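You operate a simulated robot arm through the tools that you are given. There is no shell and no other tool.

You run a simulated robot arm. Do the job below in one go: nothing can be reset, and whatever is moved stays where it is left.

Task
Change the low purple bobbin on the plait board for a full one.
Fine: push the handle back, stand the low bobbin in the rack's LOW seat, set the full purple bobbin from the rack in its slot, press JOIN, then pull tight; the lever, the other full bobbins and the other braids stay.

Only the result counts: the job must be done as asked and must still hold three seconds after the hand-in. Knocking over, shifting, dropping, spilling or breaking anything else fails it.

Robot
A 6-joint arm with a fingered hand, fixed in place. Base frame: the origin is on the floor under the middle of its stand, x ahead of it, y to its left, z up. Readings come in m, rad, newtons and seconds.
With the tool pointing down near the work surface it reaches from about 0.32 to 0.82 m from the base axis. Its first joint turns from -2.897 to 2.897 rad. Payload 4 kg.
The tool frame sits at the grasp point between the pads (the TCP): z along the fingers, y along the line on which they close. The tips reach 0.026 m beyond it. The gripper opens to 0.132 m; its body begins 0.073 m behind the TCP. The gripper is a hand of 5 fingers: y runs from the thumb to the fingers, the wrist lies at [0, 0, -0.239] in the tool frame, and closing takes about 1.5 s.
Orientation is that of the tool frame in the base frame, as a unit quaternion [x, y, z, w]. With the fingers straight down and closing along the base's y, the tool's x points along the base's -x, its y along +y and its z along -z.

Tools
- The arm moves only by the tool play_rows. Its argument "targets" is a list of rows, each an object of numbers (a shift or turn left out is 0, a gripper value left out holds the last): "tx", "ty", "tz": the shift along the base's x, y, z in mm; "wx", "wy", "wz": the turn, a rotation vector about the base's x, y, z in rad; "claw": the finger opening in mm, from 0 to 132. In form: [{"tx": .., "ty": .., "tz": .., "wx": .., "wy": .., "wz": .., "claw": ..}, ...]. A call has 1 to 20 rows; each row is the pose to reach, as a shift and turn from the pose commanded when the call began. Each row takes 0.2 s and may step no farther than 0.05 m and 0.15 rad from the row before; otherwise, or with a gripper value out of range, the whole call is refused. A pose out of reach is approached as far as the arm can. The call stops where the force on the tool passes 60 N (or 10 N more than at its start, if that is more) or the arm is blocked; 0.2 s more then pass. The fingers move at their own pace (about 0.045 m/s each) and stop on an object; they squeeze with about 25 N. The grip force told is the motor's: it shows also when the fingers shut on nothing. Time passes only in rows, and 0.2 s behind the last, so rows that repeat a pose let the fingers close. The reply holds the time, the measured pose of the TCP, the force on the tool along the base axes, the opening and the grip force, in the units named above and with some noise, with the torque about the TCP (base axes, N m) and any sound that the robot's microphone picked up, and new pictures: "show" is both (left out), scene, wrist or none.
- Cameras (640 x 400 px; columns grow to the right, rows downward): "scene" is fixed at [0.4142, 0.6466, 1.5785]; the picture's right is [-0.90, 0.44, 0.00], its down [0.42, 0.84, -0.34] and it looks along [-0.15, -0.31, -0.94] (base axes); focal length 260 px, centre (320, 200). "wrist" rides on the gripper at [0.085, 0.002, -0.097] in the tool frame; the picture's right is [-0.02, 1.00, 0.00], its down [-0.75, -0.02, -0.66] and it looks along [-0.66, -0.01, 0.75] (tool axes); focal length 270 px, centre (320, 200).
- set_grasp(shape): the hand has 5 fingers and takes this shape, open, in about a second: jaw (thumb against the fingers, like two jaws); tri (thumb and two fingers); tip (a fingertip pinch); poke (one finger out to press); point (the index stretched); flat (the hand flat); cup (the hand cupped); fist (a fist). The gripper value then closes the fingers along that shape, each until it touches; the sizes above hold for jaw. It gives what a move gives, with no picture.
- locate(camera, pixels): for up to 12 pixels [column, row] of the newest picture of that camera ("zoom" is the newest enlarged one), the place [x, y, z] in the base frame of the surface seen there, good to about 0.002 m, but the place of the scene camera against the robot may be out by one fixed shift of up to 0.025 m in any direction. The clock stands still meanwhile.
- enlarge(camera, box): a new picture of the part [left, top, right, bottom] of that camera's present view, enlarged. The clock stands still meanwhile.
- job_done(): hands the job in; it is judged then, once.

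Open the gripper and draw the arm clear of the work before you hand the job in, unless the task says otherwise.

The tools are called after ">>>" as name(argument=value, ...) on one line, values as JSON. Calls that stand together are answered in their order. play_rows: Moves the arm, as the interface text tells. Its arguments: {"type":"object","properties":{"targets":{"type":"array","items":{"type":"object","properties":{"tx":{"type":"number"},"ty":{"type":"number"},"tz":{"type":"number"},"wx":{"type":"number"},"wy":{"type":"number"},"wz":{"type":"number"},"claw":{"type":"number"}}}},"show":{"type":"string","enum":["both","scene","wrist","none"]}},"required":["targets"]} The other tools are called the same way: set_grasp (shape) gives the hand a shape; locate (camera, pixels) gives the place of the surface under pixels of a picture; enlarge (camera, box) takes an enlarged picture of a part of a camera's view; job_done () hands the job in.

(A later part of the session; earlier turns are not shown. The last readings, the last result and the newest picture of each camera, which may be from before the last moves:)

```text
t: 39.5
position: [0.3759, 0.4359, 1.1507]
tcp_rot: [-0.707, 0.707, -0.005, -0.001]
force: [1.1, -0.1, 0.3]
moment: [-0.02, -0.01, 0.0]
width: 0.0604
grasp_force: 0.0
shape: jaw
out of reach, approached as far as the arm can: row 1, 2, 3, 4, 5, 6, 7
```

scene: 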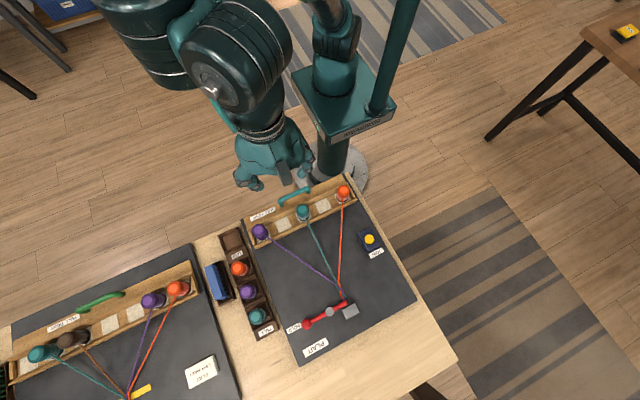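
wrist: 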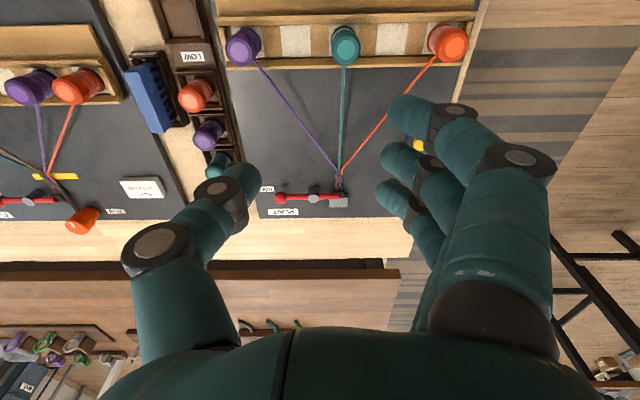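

This posture cannot come close in, so I must get back to the original one. I move outward and up to a spot both postures should reach, then turn the yaw the other way, past this posture's range, to make it fold back.

>>> play_rows(targets=[{"tx": 10, "ty": 8, "tz": 12}, {"tx": 20, "ty": 16, "tz": 24}, {"tx": 30, "ty": 24, "tz": 36}, {"tx": 40, "ty": 32, "tz": 48}, {"tx": 40, "ty": 32, "tz": 48}], show="none")

>>> play_rows(targets=[{"wz": -0.14}, {"wz": -0.28}, {"wz": -0.42}, {"wz": -0.56}, {"wz": -0.7}, {"wz": -0.84}, {"wz": -0.98}, {"wz": -1.12}, {"wz": -1.26}, {"wz": -1.4}, {"wz": -1.54}, {"wz": -1.5708}], show="both")

```text
t: 40.7
position: [0.4173, 0.4674, 1.2043]
tcp_rot: [0.708, -0.707, 0.005, -0.002]
force: [-0.4, 0.9, -0.4]
moment: [0.01, -0.01, -0.03]
width: 0.0602
grasp_force: 0.1
shape: jaw
```

```text
t: 43.3
position: [0.4167, 0.4691, 1.2052]
tcp_rot: [0.001, 1.0, -0.005, -0.002]
force: [0.5, 0.0, -0.3]
moment: [0.01, 0.0, -0.01]
width: 0.0605
grasp_force: 0.1
shape: jaw
```

scene: 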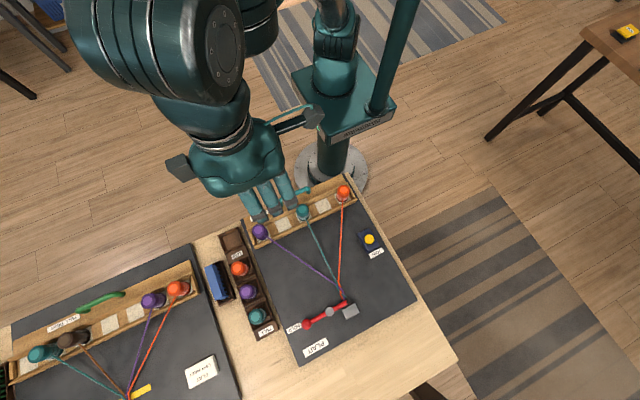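
wrist: 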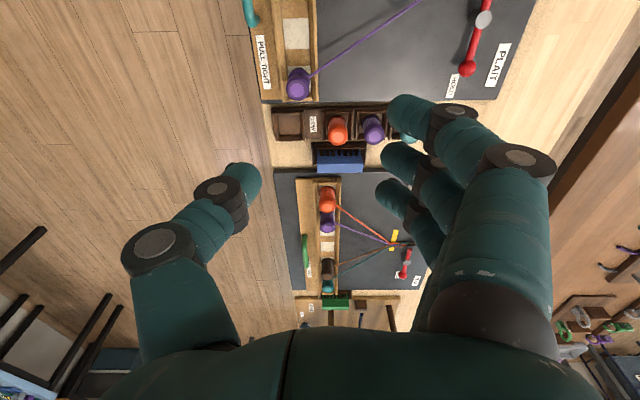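

Yaw is back at 0 at (0.417,0.469,1.205). I test whether this posture can come inward and down again towards the earlier vantage (0.27,0.33).

>>> play_rows(targets=[{"tx": -20, "ty": -18, "tz": -20}, {"tx": -40, "ty": -36, "tz": -40}, {"tx": -60, "ty": -54, "tz": -60}, {"tx": -80, "ty": -72, "tz": -80}, {"tx": -100, "ty": -90, "tz": -100}, {"tx": -120, "ty": -108, "tz": -120}], show="both")

```text
t: 44.7
position: [0.298, 0.3581, 1.086]
tcp_rot: [0.001, 1.0, -0.004, -0.001]
force: [-0.1, 0.4, -0.4]
moment: [0.01, 0.0, -0.02]
width: 0.0606
grasp_force: 0.1
shape: jaw
```

scene: 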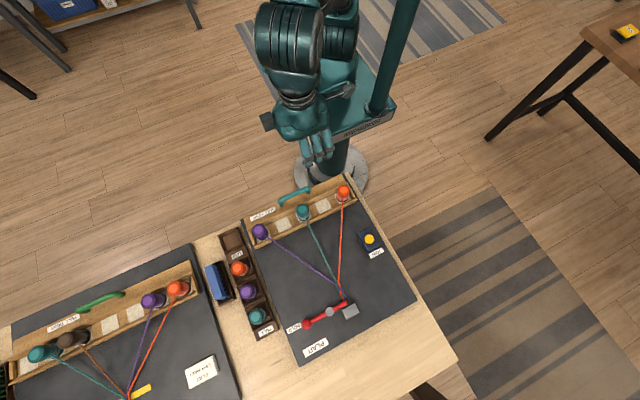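
wrist: 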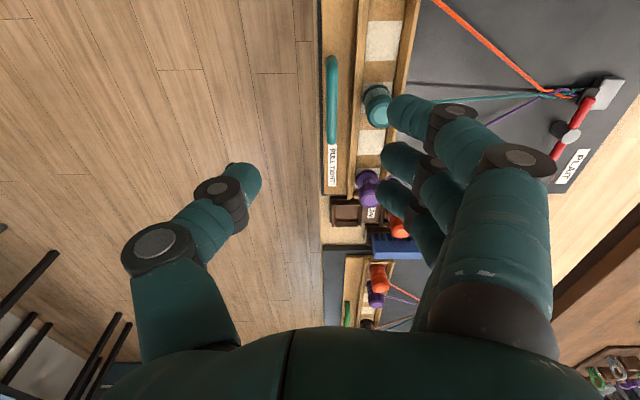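

The original posture is back and reaches freely. Now I test turning the other way, to -90°, at this height.

>>> play_rows(targets=[{"wz": -0.14}, {"wz": -0.28}, {"wz": -0.42}, {"wz": -0.56}, {"wz": -0.7}, {"wz": -0.84}, {"wz": -0.98}, {"wz": -1.12}, {"wz": -1.26}, {"wz": -1.4}, {"wz": -1.54}, {"wz": -1.5708}], show="both")

```text
t: 47.3
position: [0.2975, 0.3605, 1.0861]
tcp_rot: [0.707, 0.707, -0.002, -0.004]
force: [0.3, 0.5, 0.0]
moment: [-0.04, -0.02, -0.04]
width: 0.0603
grasp_force: 0.0
shape: jaw
```

scene: 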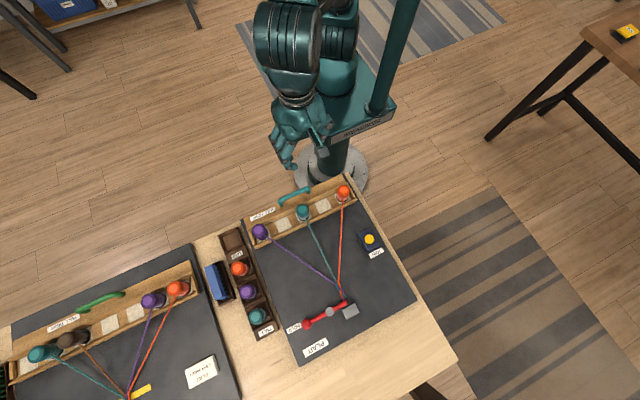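
wrist: 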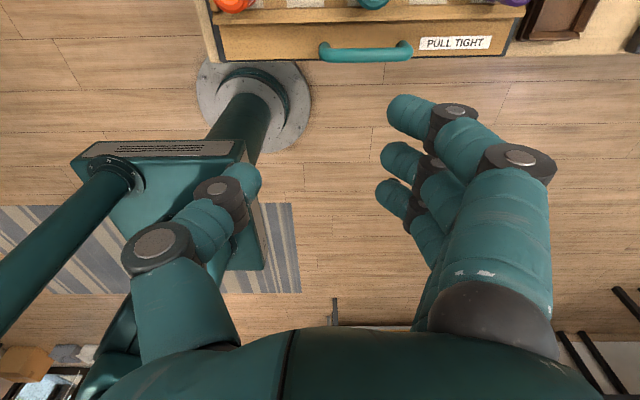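

-90° is fine (handle visible at (365,50)). I continue in smaller calls towards -180°.

>>> play_rows(targets=[{"wz": -0.14}, {"wz": -0.28}, {"wz": -0.42}, {"wz": -0.56}, {"wz": -0.7}, {"wz": -0.84}, {"wz": -0.98}], show="none")

>>> play_rows(targets=[{"wz": -0.14}, {"wz": -0.28}, {"wz": -0.42}], show="scene")

```text
t: 48.9
position: [0.2977, 0.3617, 1.0864]
tcp_rot: [0.957, 0.29, 0.001, -0.005]
force: [0.0, -0.7, 0.5]
moment: [-0.01, 0.03, 0.03]
width: 0.0604
grasp_force: 0.1
shape: jaw
```

```text
t: 49.7
position: [0.2984, 0.3603, 1.0871]
tcp_rot: [0.996, 0.085, 0.001, -0.005]
force: [-0.2, -1.0, -0.4]
moment: [0.02, -0.02, -0.01]
width: 0.0604
grasp_force: 0.2
shape: jaw
```

scene: 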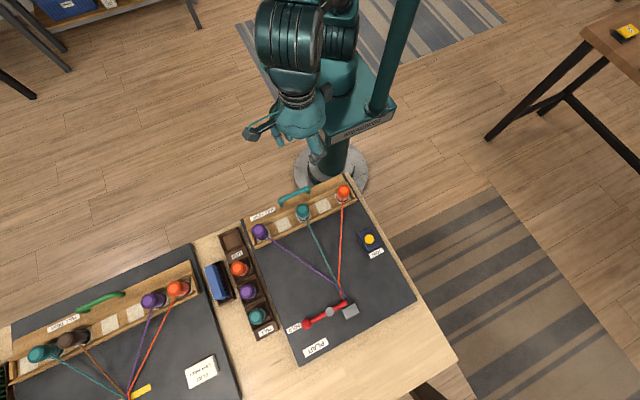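

Yaw is now about -170° with no trouble. I turn the last 10° and move above the handle, to about (0.316, 0.358, 0.96), still clear of everything.

>>> play_rows(targets=[{"wz": -0.08, "tx": 5, "tz": -20}, {"wz": -0.15, "tx": 10, "tz": -45}, {"wz": -0.17, "tx": 15, "tz": -75}, {"wz": -0.17, "tx": 18, "tz": -105}, {"wz": -0.17, "tx": 18, "tz": -120}, {"wz": -0.17, "tx": 18, "tz": -120}], show="both")

```text
t: 51.1
position: [0.3145, 0.3599, 0.9657]
tcp_rot: [1.0, 0.001, 0.001, -0.004]
force: [0.2, -0.2, -0.1]
moment: [0.0, 0.0, 0.02]
width: 0.0605
grasp_force: 0.1
shape: jaw
```

scene: 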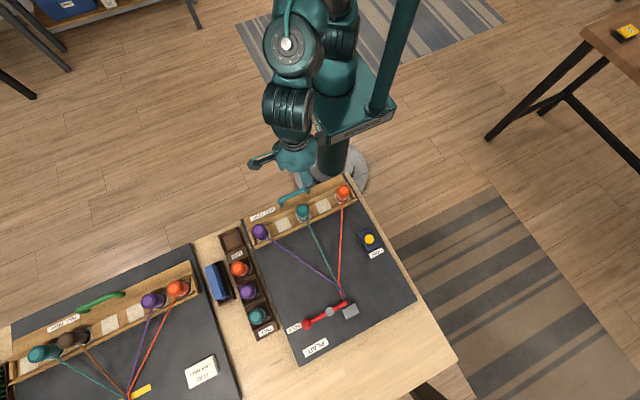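
wrist: 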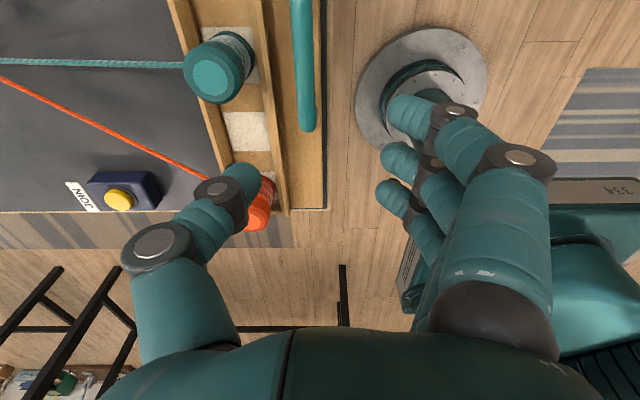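

Yaw 180° is reached: thumb tip at (245,180) on the bobbin side, fingers on the right, handle bar at (303,65) between. I lower to about z=0.90 with a 50 mm opening and check alignment.

>>> play_rows(targets=[{"tx": 1, "ty": 2, "tz": -20, "claw": 50}, {"tx": 1, "ty": 2, "tz": -40}, {"tx": 1, "ty": 2, "tz": -55}, {"tx": 1, "ty": 2, "tz": -66}, {"tx": 1, "ty": 2, "tz": -66}], show="both")

>>> enlarge(camera="wrist", box=[140, 0, 480, 230])

```text
t: 52.3
position: [0.317, 0.3616, 0.9001]
tcp_rot: [1.0, 0.001, 0.002, -0.005]
force: [-0.6, -0.2, 0.2]
moment: [0.01, 0.02, 0.01]
width: 0.0506
grasp_force: 0.0
shape: jaw
```

scene: 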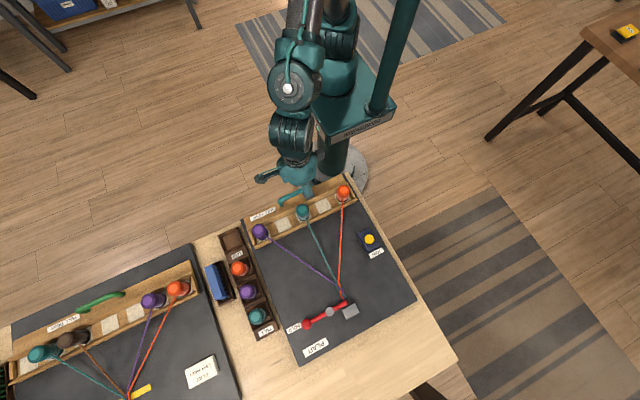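
wrist: 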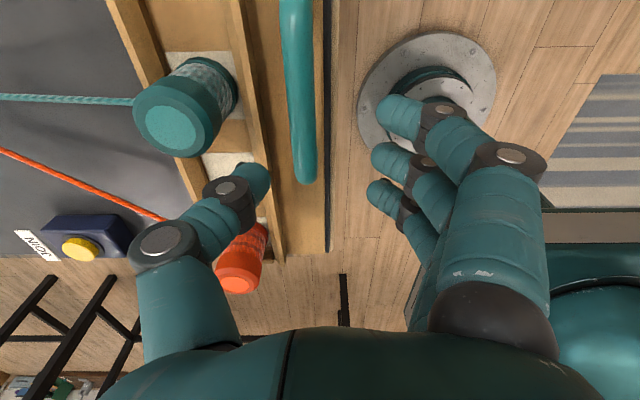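

```text
1.74 times, centred on (310, 115) of wrist
```

zoom: 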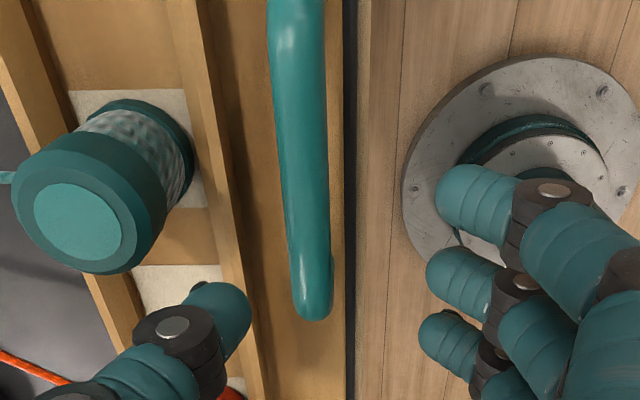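

The bar runs at column ≈300 down to its end at (303,180). I locate points on it to refine the height and y.

>>> locate(camera="wrist", pixels=[[298, 20], [300, 80], [303, 140], [305, 172], [289, 80], [311, 80], [265, 172], [385, 105], [376, 155], [376, 195], [255, 60], [322, 80]])

```text
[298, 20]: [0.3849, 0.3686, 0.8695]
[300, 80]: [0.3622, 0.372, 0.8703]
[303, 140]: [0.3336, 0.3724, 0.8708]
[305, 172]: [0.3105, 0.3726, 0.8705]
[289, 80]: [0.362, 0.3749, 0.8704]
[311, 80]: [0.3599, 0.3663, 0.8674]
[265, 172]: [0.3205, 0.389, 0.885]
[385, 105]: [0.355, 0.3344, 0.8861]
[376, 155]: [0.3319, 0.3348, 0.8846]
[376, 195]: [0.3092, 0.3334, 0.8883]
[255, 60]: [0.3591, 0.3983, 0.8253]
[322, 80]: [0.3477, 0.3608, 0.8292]
```

The bar is centred at y≈0.371 with its top at 0.871; fingertips sit about 0.015–0.027 below the TCP. I lower to z≈0.877, y≈0.366 and then close on the bar.

>>> play_rows(targets=[{"ty": 2, "tz": -10}, {"ty": 4, "tz": -18}, {"ty": 4, "tz": -23}, {"ty": 4, "tz": -23}], show="wrist")

```text
t: 53.3
position: [0.3157, 0.3672, 0.8773]
tcp_rot: [1.0, 0.002, 0.001, -0.003]
force: [-0.6, -0.3, 0.1]
moment: [0.0, 0.0, 0.0]
width: 0.0506
grasp_force: 0.0
shape: jaw
```

wrist: 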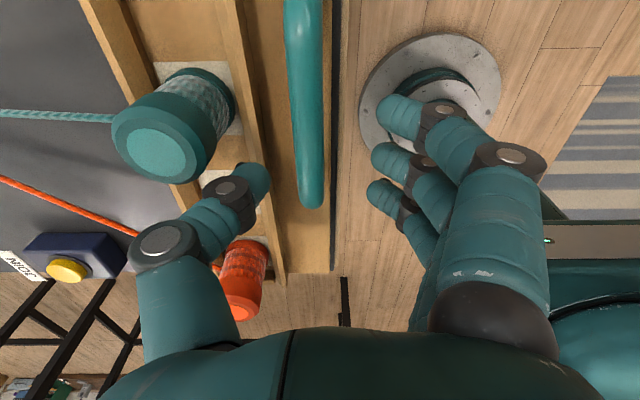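

The bar lies between the thumb tip (265,175) and the fingertips (376,150) and nothing is touched. I close on it.

>>> play_rows(targets=[{"claw": 30}, {"claw": 15}, {"claw": 5}, {"claw": 0}, {"claw": 0}, {"claw": 0}, {"claw": 0}, {"claw": 0}], show="both")

```text
t: 55.1
position: [0.3174, 0.3667, 0.8764]
tcp_rot: [1.0, 0.002, 0.002, -0.004]
force: [0.6, 8.9, -6.4]
moment: [0.05, 0.05, -0.18]
width: 0.0049
grasp_force: 24.8
shape: jaw
```

scene: 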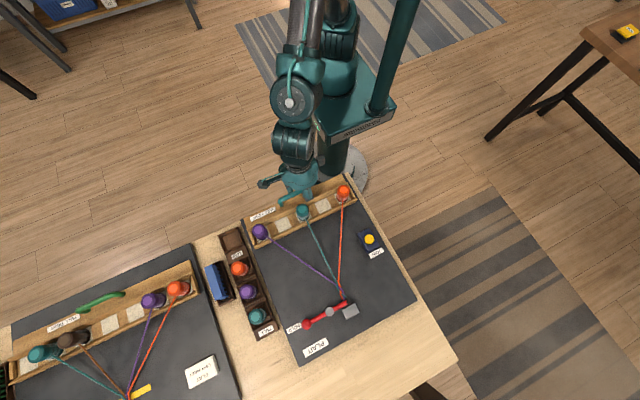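
wrist: 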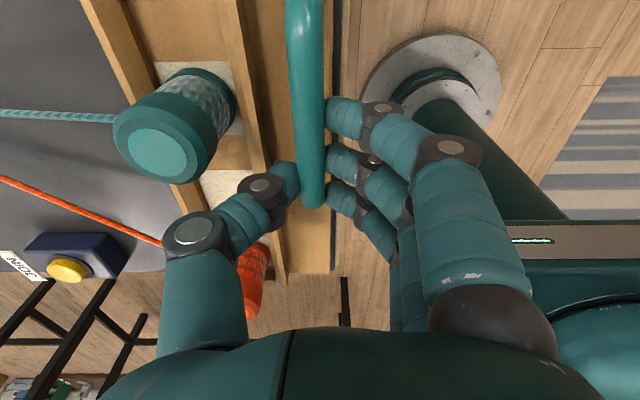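

The bar is gripped (24.8 N). I push in +y gently and watch the force and the carriage.

>>> play_rows(targets=[{"ty": 5}, {"ty": 10}, {"ty": 15}, {"ty": 20}], show="both")

```text
t: 56.1
position: [0.3163, 0.3864, 0.8768]
tcp_rot: [1.0, 0.0, 0.001, -0.004]
force: [3.7, -3.1, -8.0]
moment: [-0.15, -0.03, -0.23]
width: 0.0039
grasp_force: 24.7
shape: jaw
```

scene: 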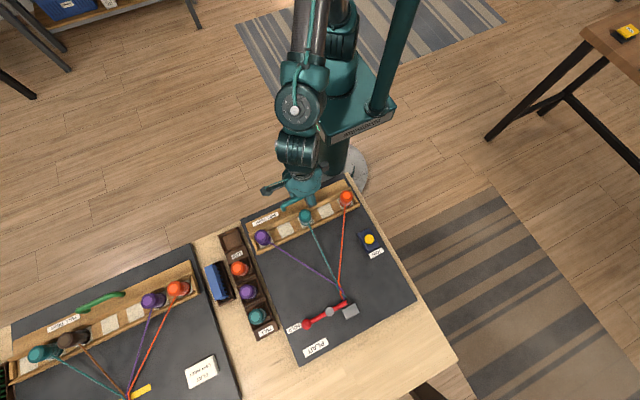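
wrist: 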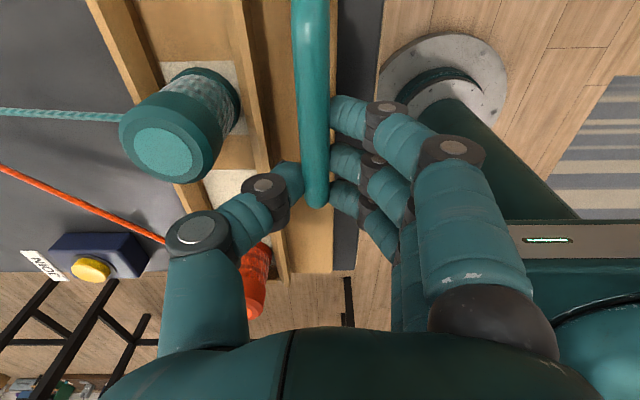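

The carriage slid 20 mm with little force (about 12 N change). I keep pushing in +y until it meets its end stop.

>>> play_rows(targets=[{"ty": 4}, {"ty": 8}, {"ty": 12}, {"ty": 16}], show="both")

```text
t: 57.1
position: [0.3166, 0.4034, 0.8769]
tcp_rot: [1.0, 0.002, 0.002, -0.004]
force: [5.3, -2.7, -3.7]
moment: [-0.16, -0.06, -0.27]
width: 0.004
grasp_force: 24.8
shape: jaw
```

scene: 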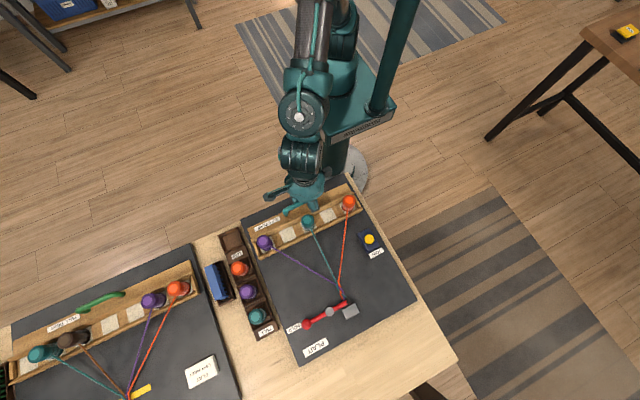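
wrist: 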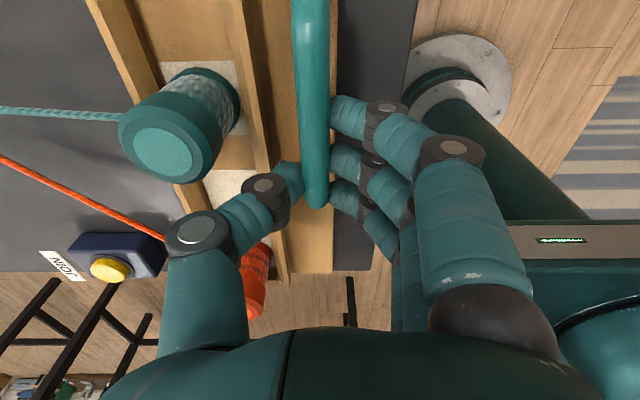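

Still sliding easily, 37 mm in all. The JOIN box is still well ahead, so I push a little more in small steps looking for the stop.

>>> play_rows(targets=[{"ty": 3}, {"ty": 6}, {"ty": 9}, {"ty": 12}], show="both")

```text
t: 58.1
position: [0.3165, 0.414, 0.877]
tcp_rot: [1.0, 0.0, 0.002, -0.004]
force: [8.7, -1.7, 0.8]
moment: [-0.14, -0.17, -0.28]
width: 0.004
grasp_force: 25.2
shape: jaw
```

scene: 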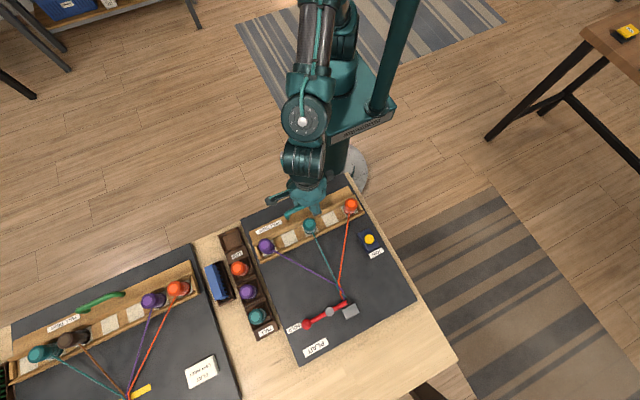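
wrist: 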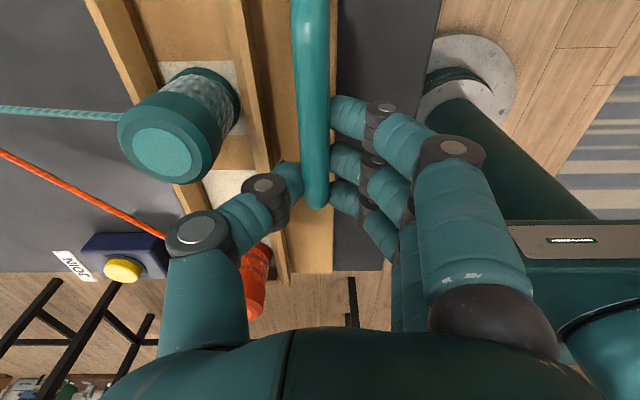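

48 mm so far and still no stop. I enlarge the scene to see if the braids have gone slack and how near the carriage is to the JOIN box.

>>> enlarge(camera="scene", box=[220, 170, 420, 345])

>>> locate(camera="zoom", pixels=[[145, 243], [285, 180], [420, 110], [440, 138], [150, 290], [465, 210], [475, 190], [360, 290], [340, 310]])

```text
2.29 times, centred on (320, 258) of scene
```

zoom: 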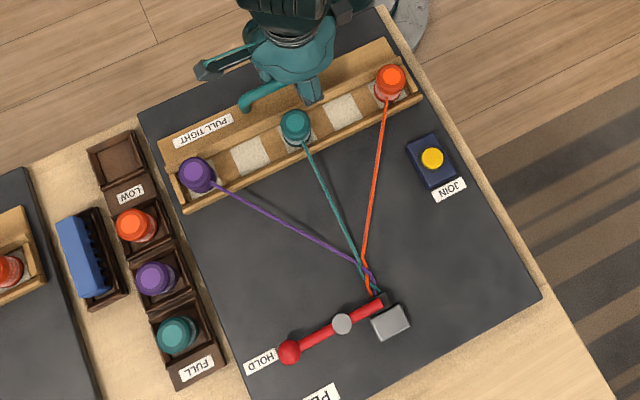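

```text
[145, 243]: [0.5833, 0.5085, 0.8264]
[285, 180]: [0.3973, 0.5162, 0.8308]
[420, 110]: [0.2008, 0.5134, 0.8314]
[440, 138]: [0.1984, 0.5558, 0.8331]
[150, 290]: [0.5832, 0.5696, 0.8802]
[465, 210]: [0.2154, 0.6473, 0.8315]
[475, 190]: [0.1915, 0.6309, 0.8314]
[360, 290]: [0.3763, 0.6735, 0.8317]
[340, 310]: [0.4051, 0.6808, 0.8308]
```

The carriage front edge is still about 45 mm short of the JOIN box. I push on in small steps, watching for a rise in force.

>>> play_rows(targets=[{"ty": 3}, {"ty": 6}, {"ty": 9}, {"ty": 12}], show="wrist")

```text
t: 59.1
position: [0.315, 0.4241, 0.876]
tcp_rot: [1.0, 0.0, 0.001, -0.003]
force: [6.5, -32.7, 2.7]
moment: [-0.77, -0.03, -0.31]
width: 0.003
grasp_force: 25.0
shape: jaw
```

wrist: 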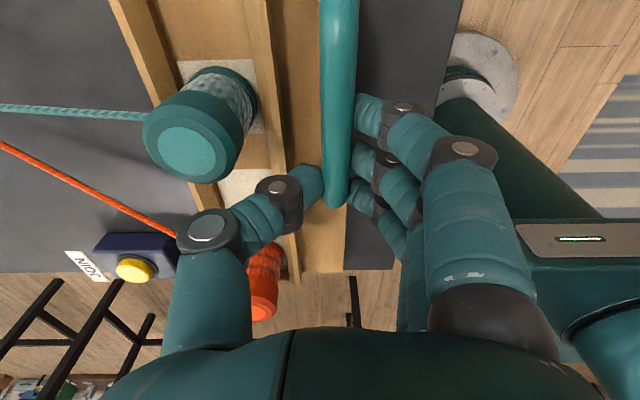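

The force rose to -33 N in y: the end stop is reached at about 50 mm travel. I ease back a few mm to unload, then open to 50 mm to let the handle go.

>>> play_rows(targets=[{"ty": -3}, {"ty": -6}, {"ty": -6, "claw": 20}, {"ty": -6, "claw": 50}, {"ty": -6, "claw": 50}, {"ty": -6, "claw": 50}, {"ty": -6, "claw": 50}, {"ty": -6, "claw": 50}], show="both")

```text
t: 60.9
position: [0.316, 0.4215, 0.8771]
tcp_rot: [1.0, 0.001, 0.002, -0.004]
force: [-0.1, 0.2, 0.1]
moment: [0.0, -0.01, -0.01]
width: 0.0493
grasp_force: 0.0
shape: jaw
```

scene: 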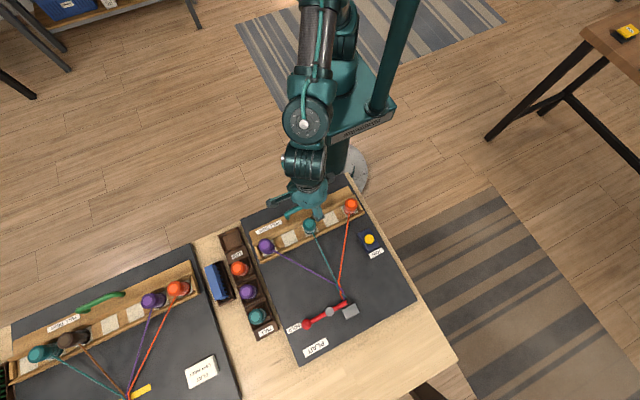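
wrist: 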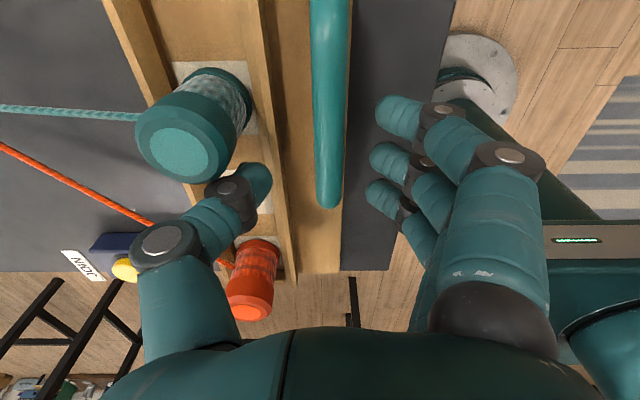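

The hand is open around the bar and force-free. I rise straight up to a clear height.

>>> play_rows(targets=[{"tz": 15}, {"tz": 40}, {"tz": 75}, {"tz": 110}, {"tz": 140}, {"tz": 140}], show="both")

>>> enlarge(camera="scene", box=[220, 170, 420, 345])

```text
t: 62.3
position: [0.3171, 0.4192, 1.0183]
tcp_rot: [1.0, 0.0, 0.002, -0.005]
force: [0.1, -0.2, 0.7]
moment: [0.0, -0.01, 0.0]
width: 0.0491
grasp_force: 0.0
shape: jaw
```

scene: 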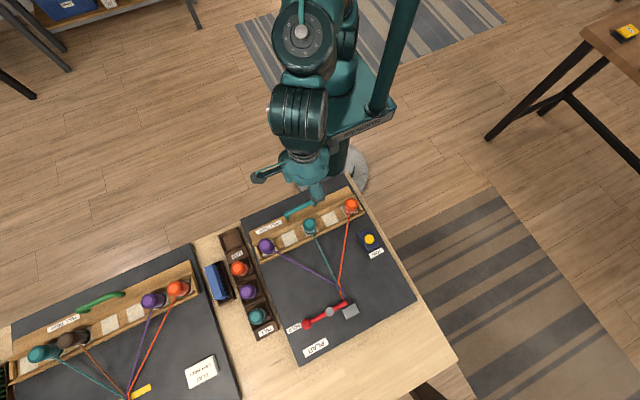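
wrist: 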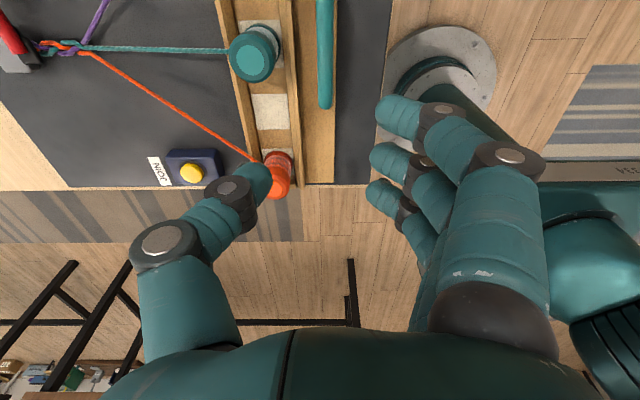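

```text
2.29 times, centred on (320, 258) of scene
```

zoom: 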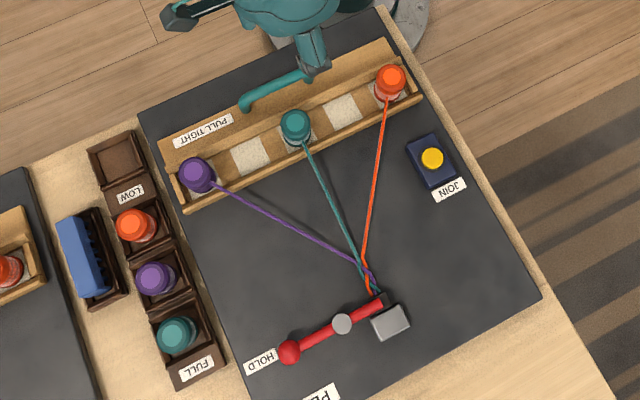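

The carriage is pushed back and the braids are slack. Now I turn to yaw -90° (thumb on the -x side, away from the purple thread and rack) and move above the low purple bobbin.

>>> play_rows(targets=[{"wz": 0.14, "tx": 13, "ty": 5}, {"wz": 0.28, "tx": 26, "ty": 10}, {"wz": 0.42, "tx": 39, "ty": 15}, {"wz": 0.56, "tx": 52, "ty": 20}, {"wz": 0.7, "tx": 65, "ty": 25}, {"wz": 0.84, "tx": 78, "ty": 30}, {"wz": 0.98, "tx": 91, "ty": 35}, {"wz": 1.12, "tx": 104, "ty": 40}, {"wz": 1.26, "tx": 117, "ty": 45}, {"wz": 1.4, "tx": 130, "ty": 50}, {"wz": 1.5, "tx": 143, "ty": 55}, {"wz": 1.5708, "tx": 155, "ty": 61}, {"wz": 1.5708, "tx": 155, "ty": 61, "claw": 60}, {"wz": 1.5708, "tx": 155, "ty": 61, "claw": 60}], show="both")

```text
t: 65.3
position: [0.4716, 0.4816, 1.0174]
tcp_rot: [0.707, 0.707, -0.001, -0.004]
force: [0.0, -0.9, 0.2]
moment: [-0.04, 0.01, 0.01]
width: 0.0592
grasp_force: 0.1
shape: jaw
```

scene: 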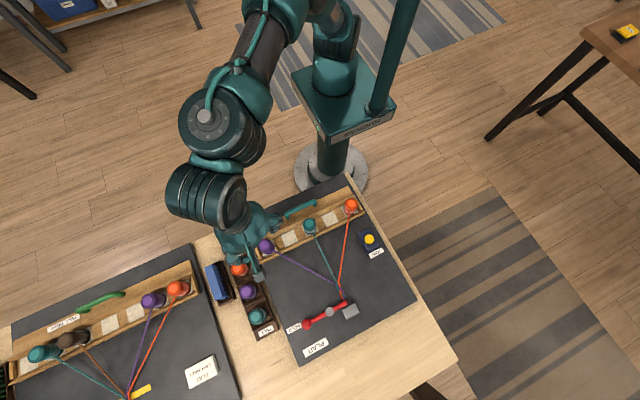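
wrist: 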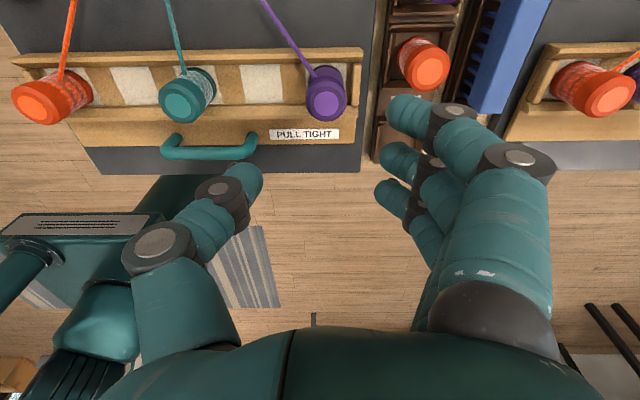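

The low purple bobbin is at (326,97) just between thumb and fingers. I locate it, the LOW seat, and neighbours in this view.

>>> enlarge(camera="wrist", box=[250, 0, 480, 180])

>>> locate(camera="wrist", pixels=[[327, 100], [312, 100], [342, 100], [327, 88], [327, 112], [428, 67], [400, 100], [300, 90], [350, 90], [187, 102], [324, 72], [390, 140]])

```text
2.22 times, centred on (365, 90) of wrist
```

zoom: 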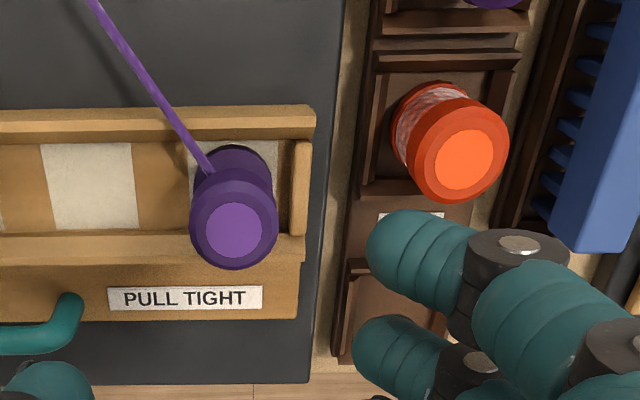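

```text
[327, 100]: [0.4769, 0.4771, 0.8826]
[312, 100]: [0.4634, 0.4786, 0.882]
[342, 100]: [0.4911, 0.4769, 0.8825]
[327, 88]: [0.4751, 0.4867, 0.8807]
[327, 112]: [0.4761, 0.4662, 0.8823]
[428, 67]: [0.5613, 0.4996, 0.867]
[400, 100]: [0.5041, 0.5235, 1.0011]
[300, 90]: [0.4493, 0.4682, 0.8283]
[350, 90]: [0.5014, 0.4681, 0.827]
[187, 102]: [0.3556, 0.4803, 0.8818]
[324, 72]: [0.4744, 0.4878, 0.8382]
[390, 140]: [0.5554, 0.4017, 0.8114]
```

The low bobbin's top centre works out at about (0.4765, 0.4735, 0.8825), flange about 34 mm wide. I move over it and down to z≈0.93 with a 52 mm opening to refine the alignment.

>>> play_rows(targets=[{"tx": 2, "ty": -3, "tz": -25, "claw": 52}, {"tx": 4, "ty": -6, "tz": -50}, {"tx": 5, "ty": -7, "tz": -75}, {"tx": 5, "ty": -8, "tz": -87}, {"tx": 5, "ty": -8, "tz": -87}], show="both")

>>> enlarge(camera="wrist", box=[200, 0, 480, 220])

```text
t: 66.5
position: [0.4766, 0.4743, 0.9295]
tcp_rot: [0.707, 0.708, -0.002, -0.004]
force: [0.5, -0.9, 0.0]
moment: [-0.01, 0.02, -0.04]
width: 0.0528
grasp_force: 0.1
shape: jaw
```

scene: 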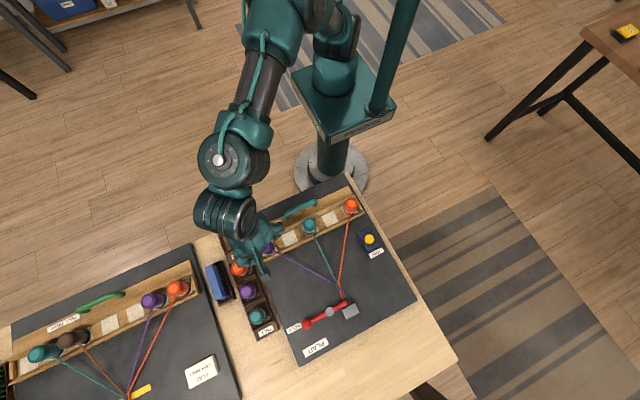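
wrist: 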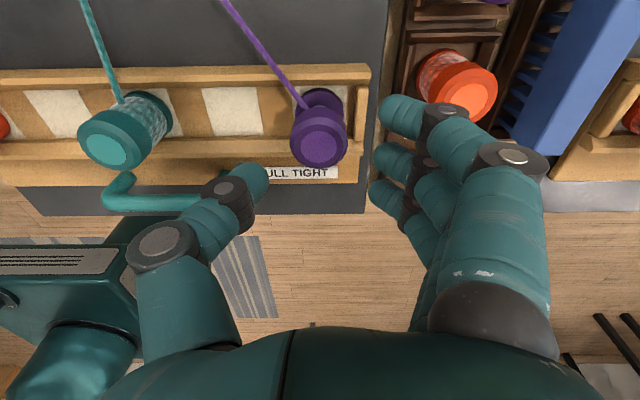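

```text
1.82 times, centred on (340, 110) of wrist
```

zoom: 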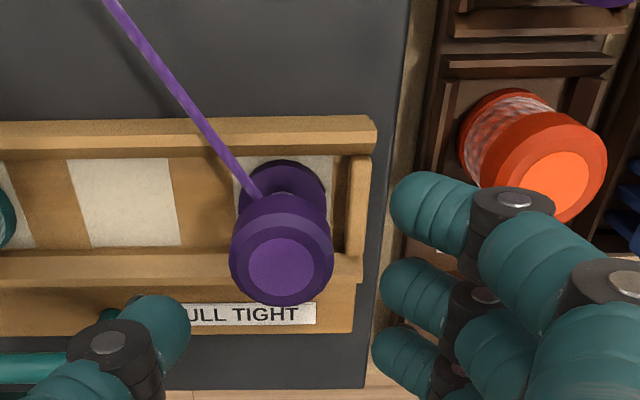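

I locate the bobbin's top centre, the fingertips and thumb at this closer range.

>>> locate(camera="wrist", pixels=[[319, 145], [300, 142], [336, 142], [319, 132], [319, 157], [319, 165], [262, 178], [385, 112], [378, 155], [375, 195], [460, 95], [440, 110]])

```text
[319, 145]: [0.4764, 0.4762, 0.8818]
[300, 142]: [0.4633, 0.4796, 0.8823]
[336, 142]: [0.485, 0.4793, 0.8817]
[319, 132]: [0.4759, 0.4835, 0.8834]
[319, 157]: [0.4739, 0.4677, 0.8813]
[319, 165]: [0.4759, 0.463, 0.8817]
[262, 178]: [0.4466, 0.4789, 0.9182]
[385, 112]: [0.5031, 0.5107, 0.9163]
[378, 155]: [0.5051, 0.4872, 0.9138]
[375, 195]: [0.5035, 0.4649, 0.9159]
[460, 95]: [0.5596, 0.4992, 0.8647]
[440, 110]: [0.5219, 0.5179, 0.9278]
```

I take a sharper look at the bobbin's shape to choose the grip height.

>>> enlarge(camera="wrist", box=[275, 75, 365, 175])

>>> enlarge(camera="wrist", box=[70, 80, 190, 180])

```text
4.00 times, centred on (320, 125) of wrist
```

zoom: 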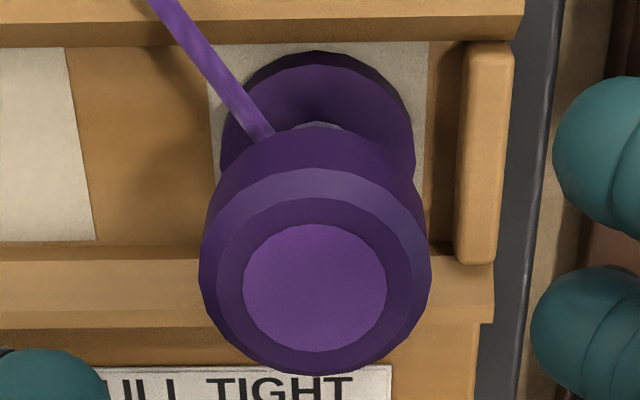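

```text
4.00 times, centred on (130, 130) of wrist
```

zoom: 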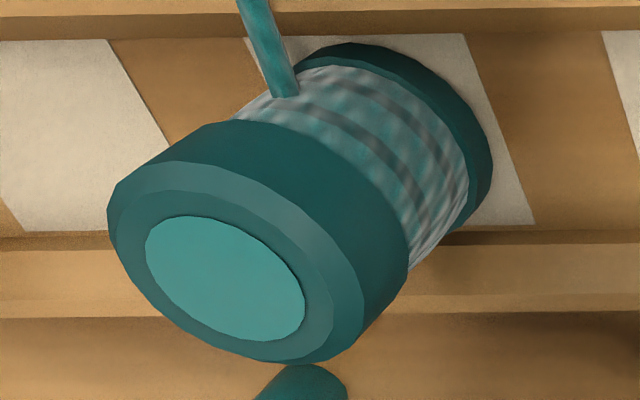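

The cap is a thick cylinder (about 15 mm tall with a chamfer), so I grip its side at about z=0.872. I lower the TCP to z≈0.889 and shift y by +4 mm to centre, without closing yet.

>>> play_rows(targets=[{"tx": -1, "ty": 3, "tz": -10}, {"tx": -1, "ty": 4, "tz": -22}, {"tx": -1, "ty": 4, "tz": -33}, {"tx": -1, "ty": 4, "tz": -40}, {"tx": -1, "ty": 4, "tz": -40}], show="both")

>>> enlarge(camera="wrist", box=[200, 60, 500, 260])

```text
t: 67.7
position: [0.4739, 0.4781, 0.8892]
tcp_rot: [0.707, 0.708, -0.001, -0.004]
force: [-0.1, -0.5, -0.8]
moment: [0.01, -0.02, 0.01]
width: 0.0528
grasp_force: 0.1
shape: jaw
```

scene: 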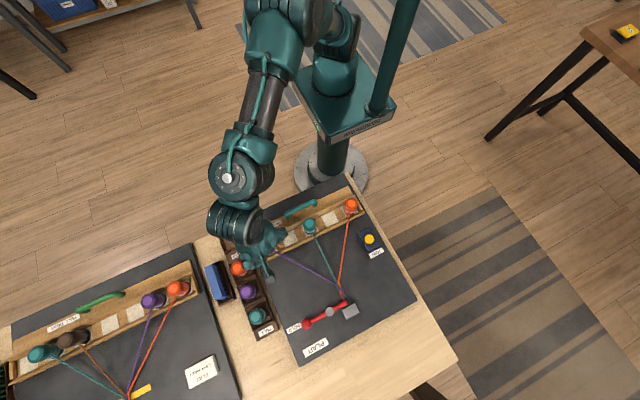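
wrist: 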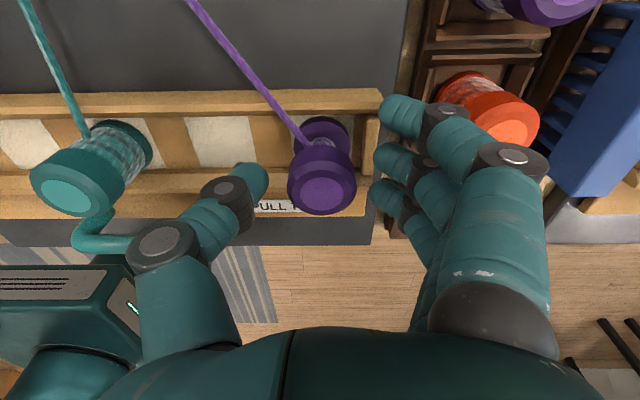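

```text
2.00 times, centred on (350, 160) of wrist
```

zoom: 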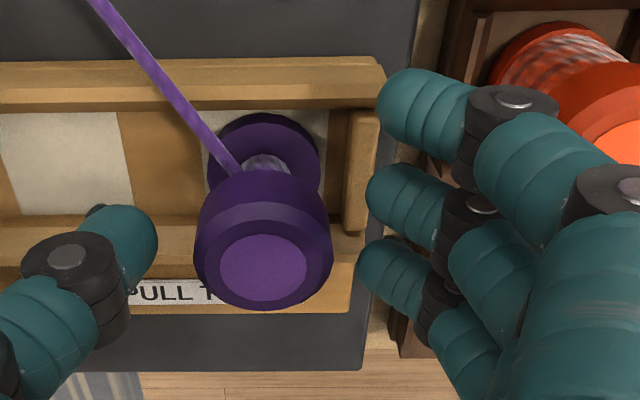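

The cap sits centred between thumb (262,180) and fingers (375,160). I close gradually on it.

>>> play_rows(targets=[{"claw": 44}, {"claw": 38}, {"claw": 34}, {"claw": 30}, {"claw": 26}, {"claw": 24}, {"claw": 24}, {"claw": 24}], show="both")

>>> enlarge(camera="wrist", box=[200, 60, 500, 260])

```text
t: 69.5
position: [0.4757, 0.4781, 0.8906]
tcp_rot: [0.707, 0.708, -0.002, -0.004]
force: [-2.3, -0.9, 4.1]
moment: [-0.04, -0.01, -0.03]
width: 0.0154
grasp_force: 24.7
shape: jaw
```

scene: 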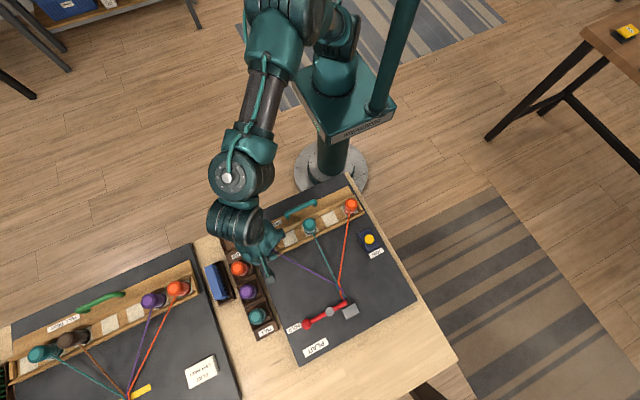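
wrist: 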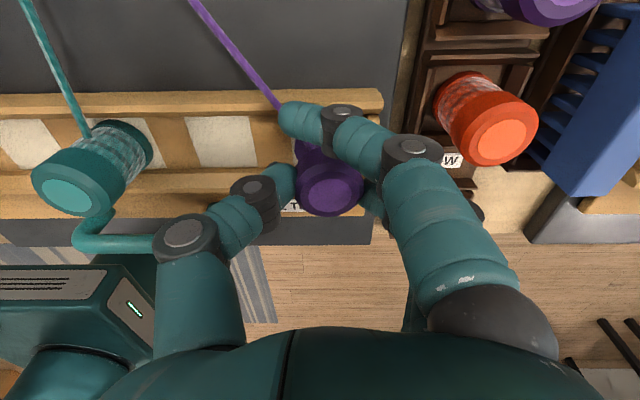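

```text
2.00 times, centred on (350, 160) of wrist
```

zoom: 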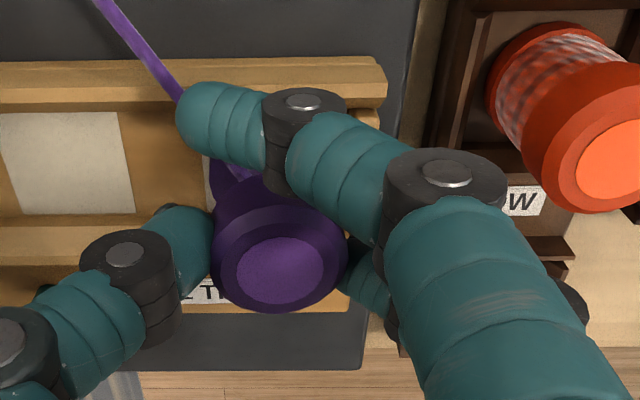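

The cap is gripped (24.7 N) between thumb and the middle fingers; the index has curled past on the +y side above the thread. I lift gently 15 mm and check that the bobbin comes along.

>>> play_rows(targets=[{"tz": 4}, {"tz": 9}, {"tz": 15}, {"tz": 22}, {"tz": 30}, {"tz": 30}], show="both")

>>> enlarge(camera="wrist", box=[200, 60, 500, 260])

>>> enlarge(camera="scene", box=[210, 190, 350, 300])

```text
t: 70.9
position: [0.4762, 0.4784, 0.9211]
tcp_rot: [0.706, 0.708, -0.002, -0.005]
force: [-0.8, 0.0, -1.0]
moment: [0.0, -0.02, 0.02]
width: 0.0147
grasp_force: 25.1
shape: jaw
```

scene: 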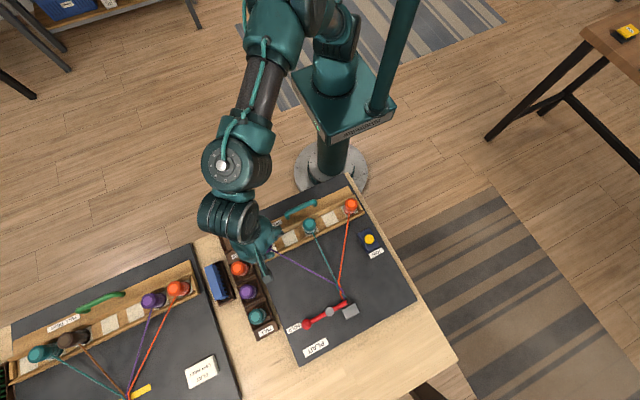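
wrist: 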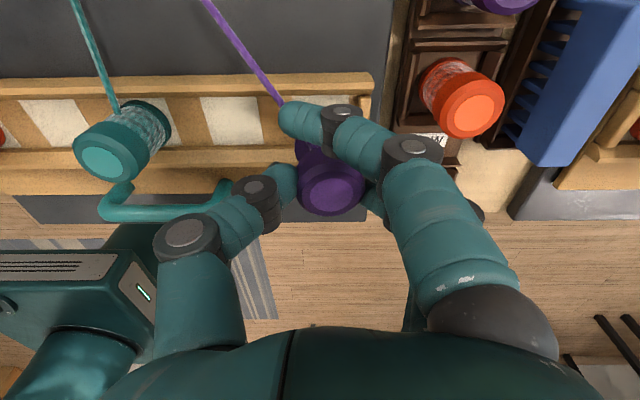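

```text
2.00 times, centred on (350, 160) of wrist
```

zoom: 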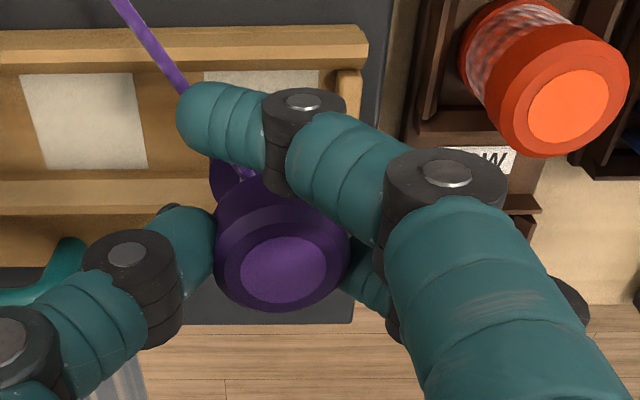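

```text
3.64 times, centred on (280, 245) of scene
```

zoom: 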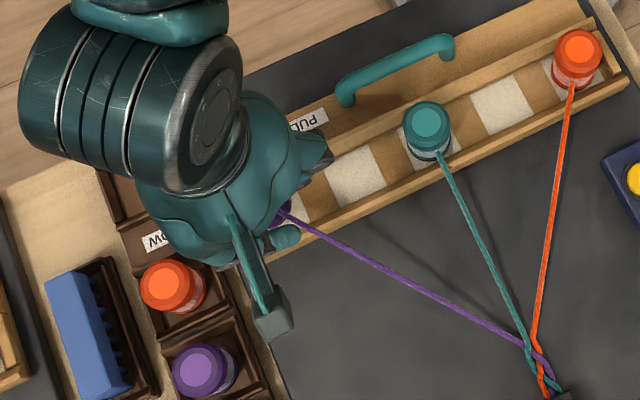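

The bobbin came up with the hand. I raise it further and locate its top, then plan the path to the LOW seat.

>>> play_rows(targets=[{"tz": 15}, {"tz": 30}, {"tz": 45}, {"tz": 45}], show="both")

>>> locate(camera="wrist", pixels=[[331, 194], [315, 192], [347, 192], [331, 180], [331, 205]])

>>> enlarge(camera="scene", box=[210, 190, 350, 300])

```text
t: 71.9
position: [0.4767, 0.4774, 0.9647]
tcp_rot: [0.706, 0.708, -0.001, -0.005]
force: [-0.2, 0.6, -1.2]
moment: [-0.05, 0.0, 0.04]
width: 0.0145
grasp_force: 25.0
shape: jaw
```

scene: 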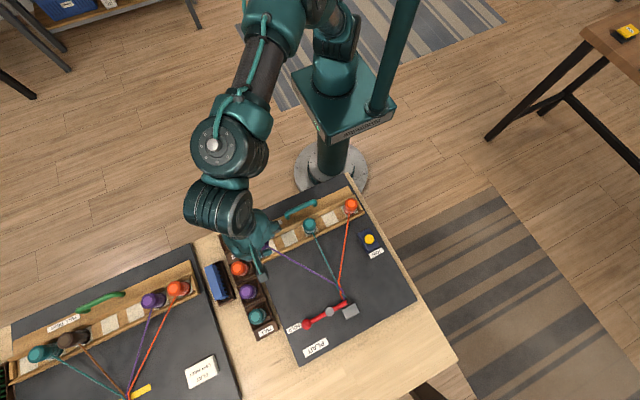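
wrist: 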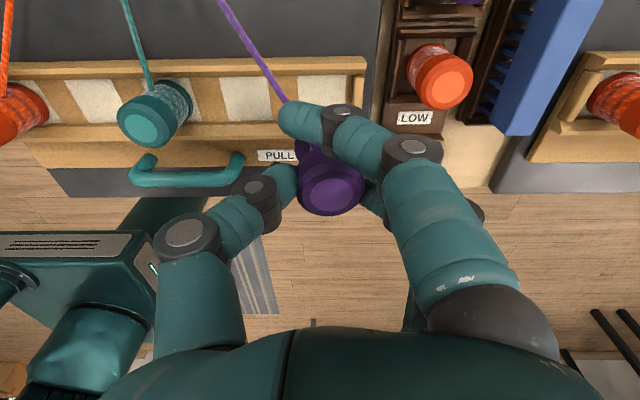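

```text
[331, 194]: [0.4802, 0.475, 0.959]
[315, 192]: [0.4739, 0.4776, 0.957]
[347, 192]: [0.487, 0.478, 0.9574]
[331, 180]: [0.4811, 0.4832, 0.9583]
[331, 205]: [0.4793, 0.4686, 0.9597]
```

```text
3.64 times, centred on (280, 245) of scene
```

zoom: 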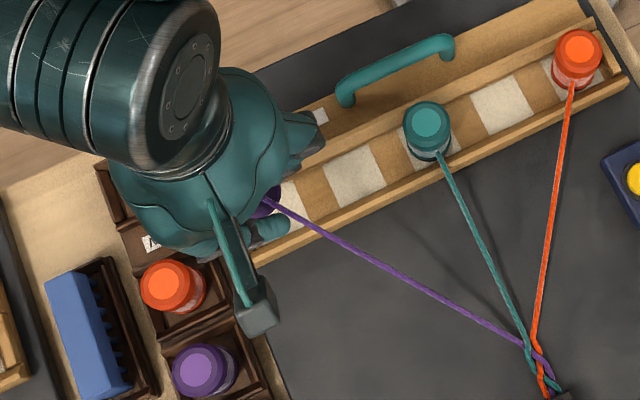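

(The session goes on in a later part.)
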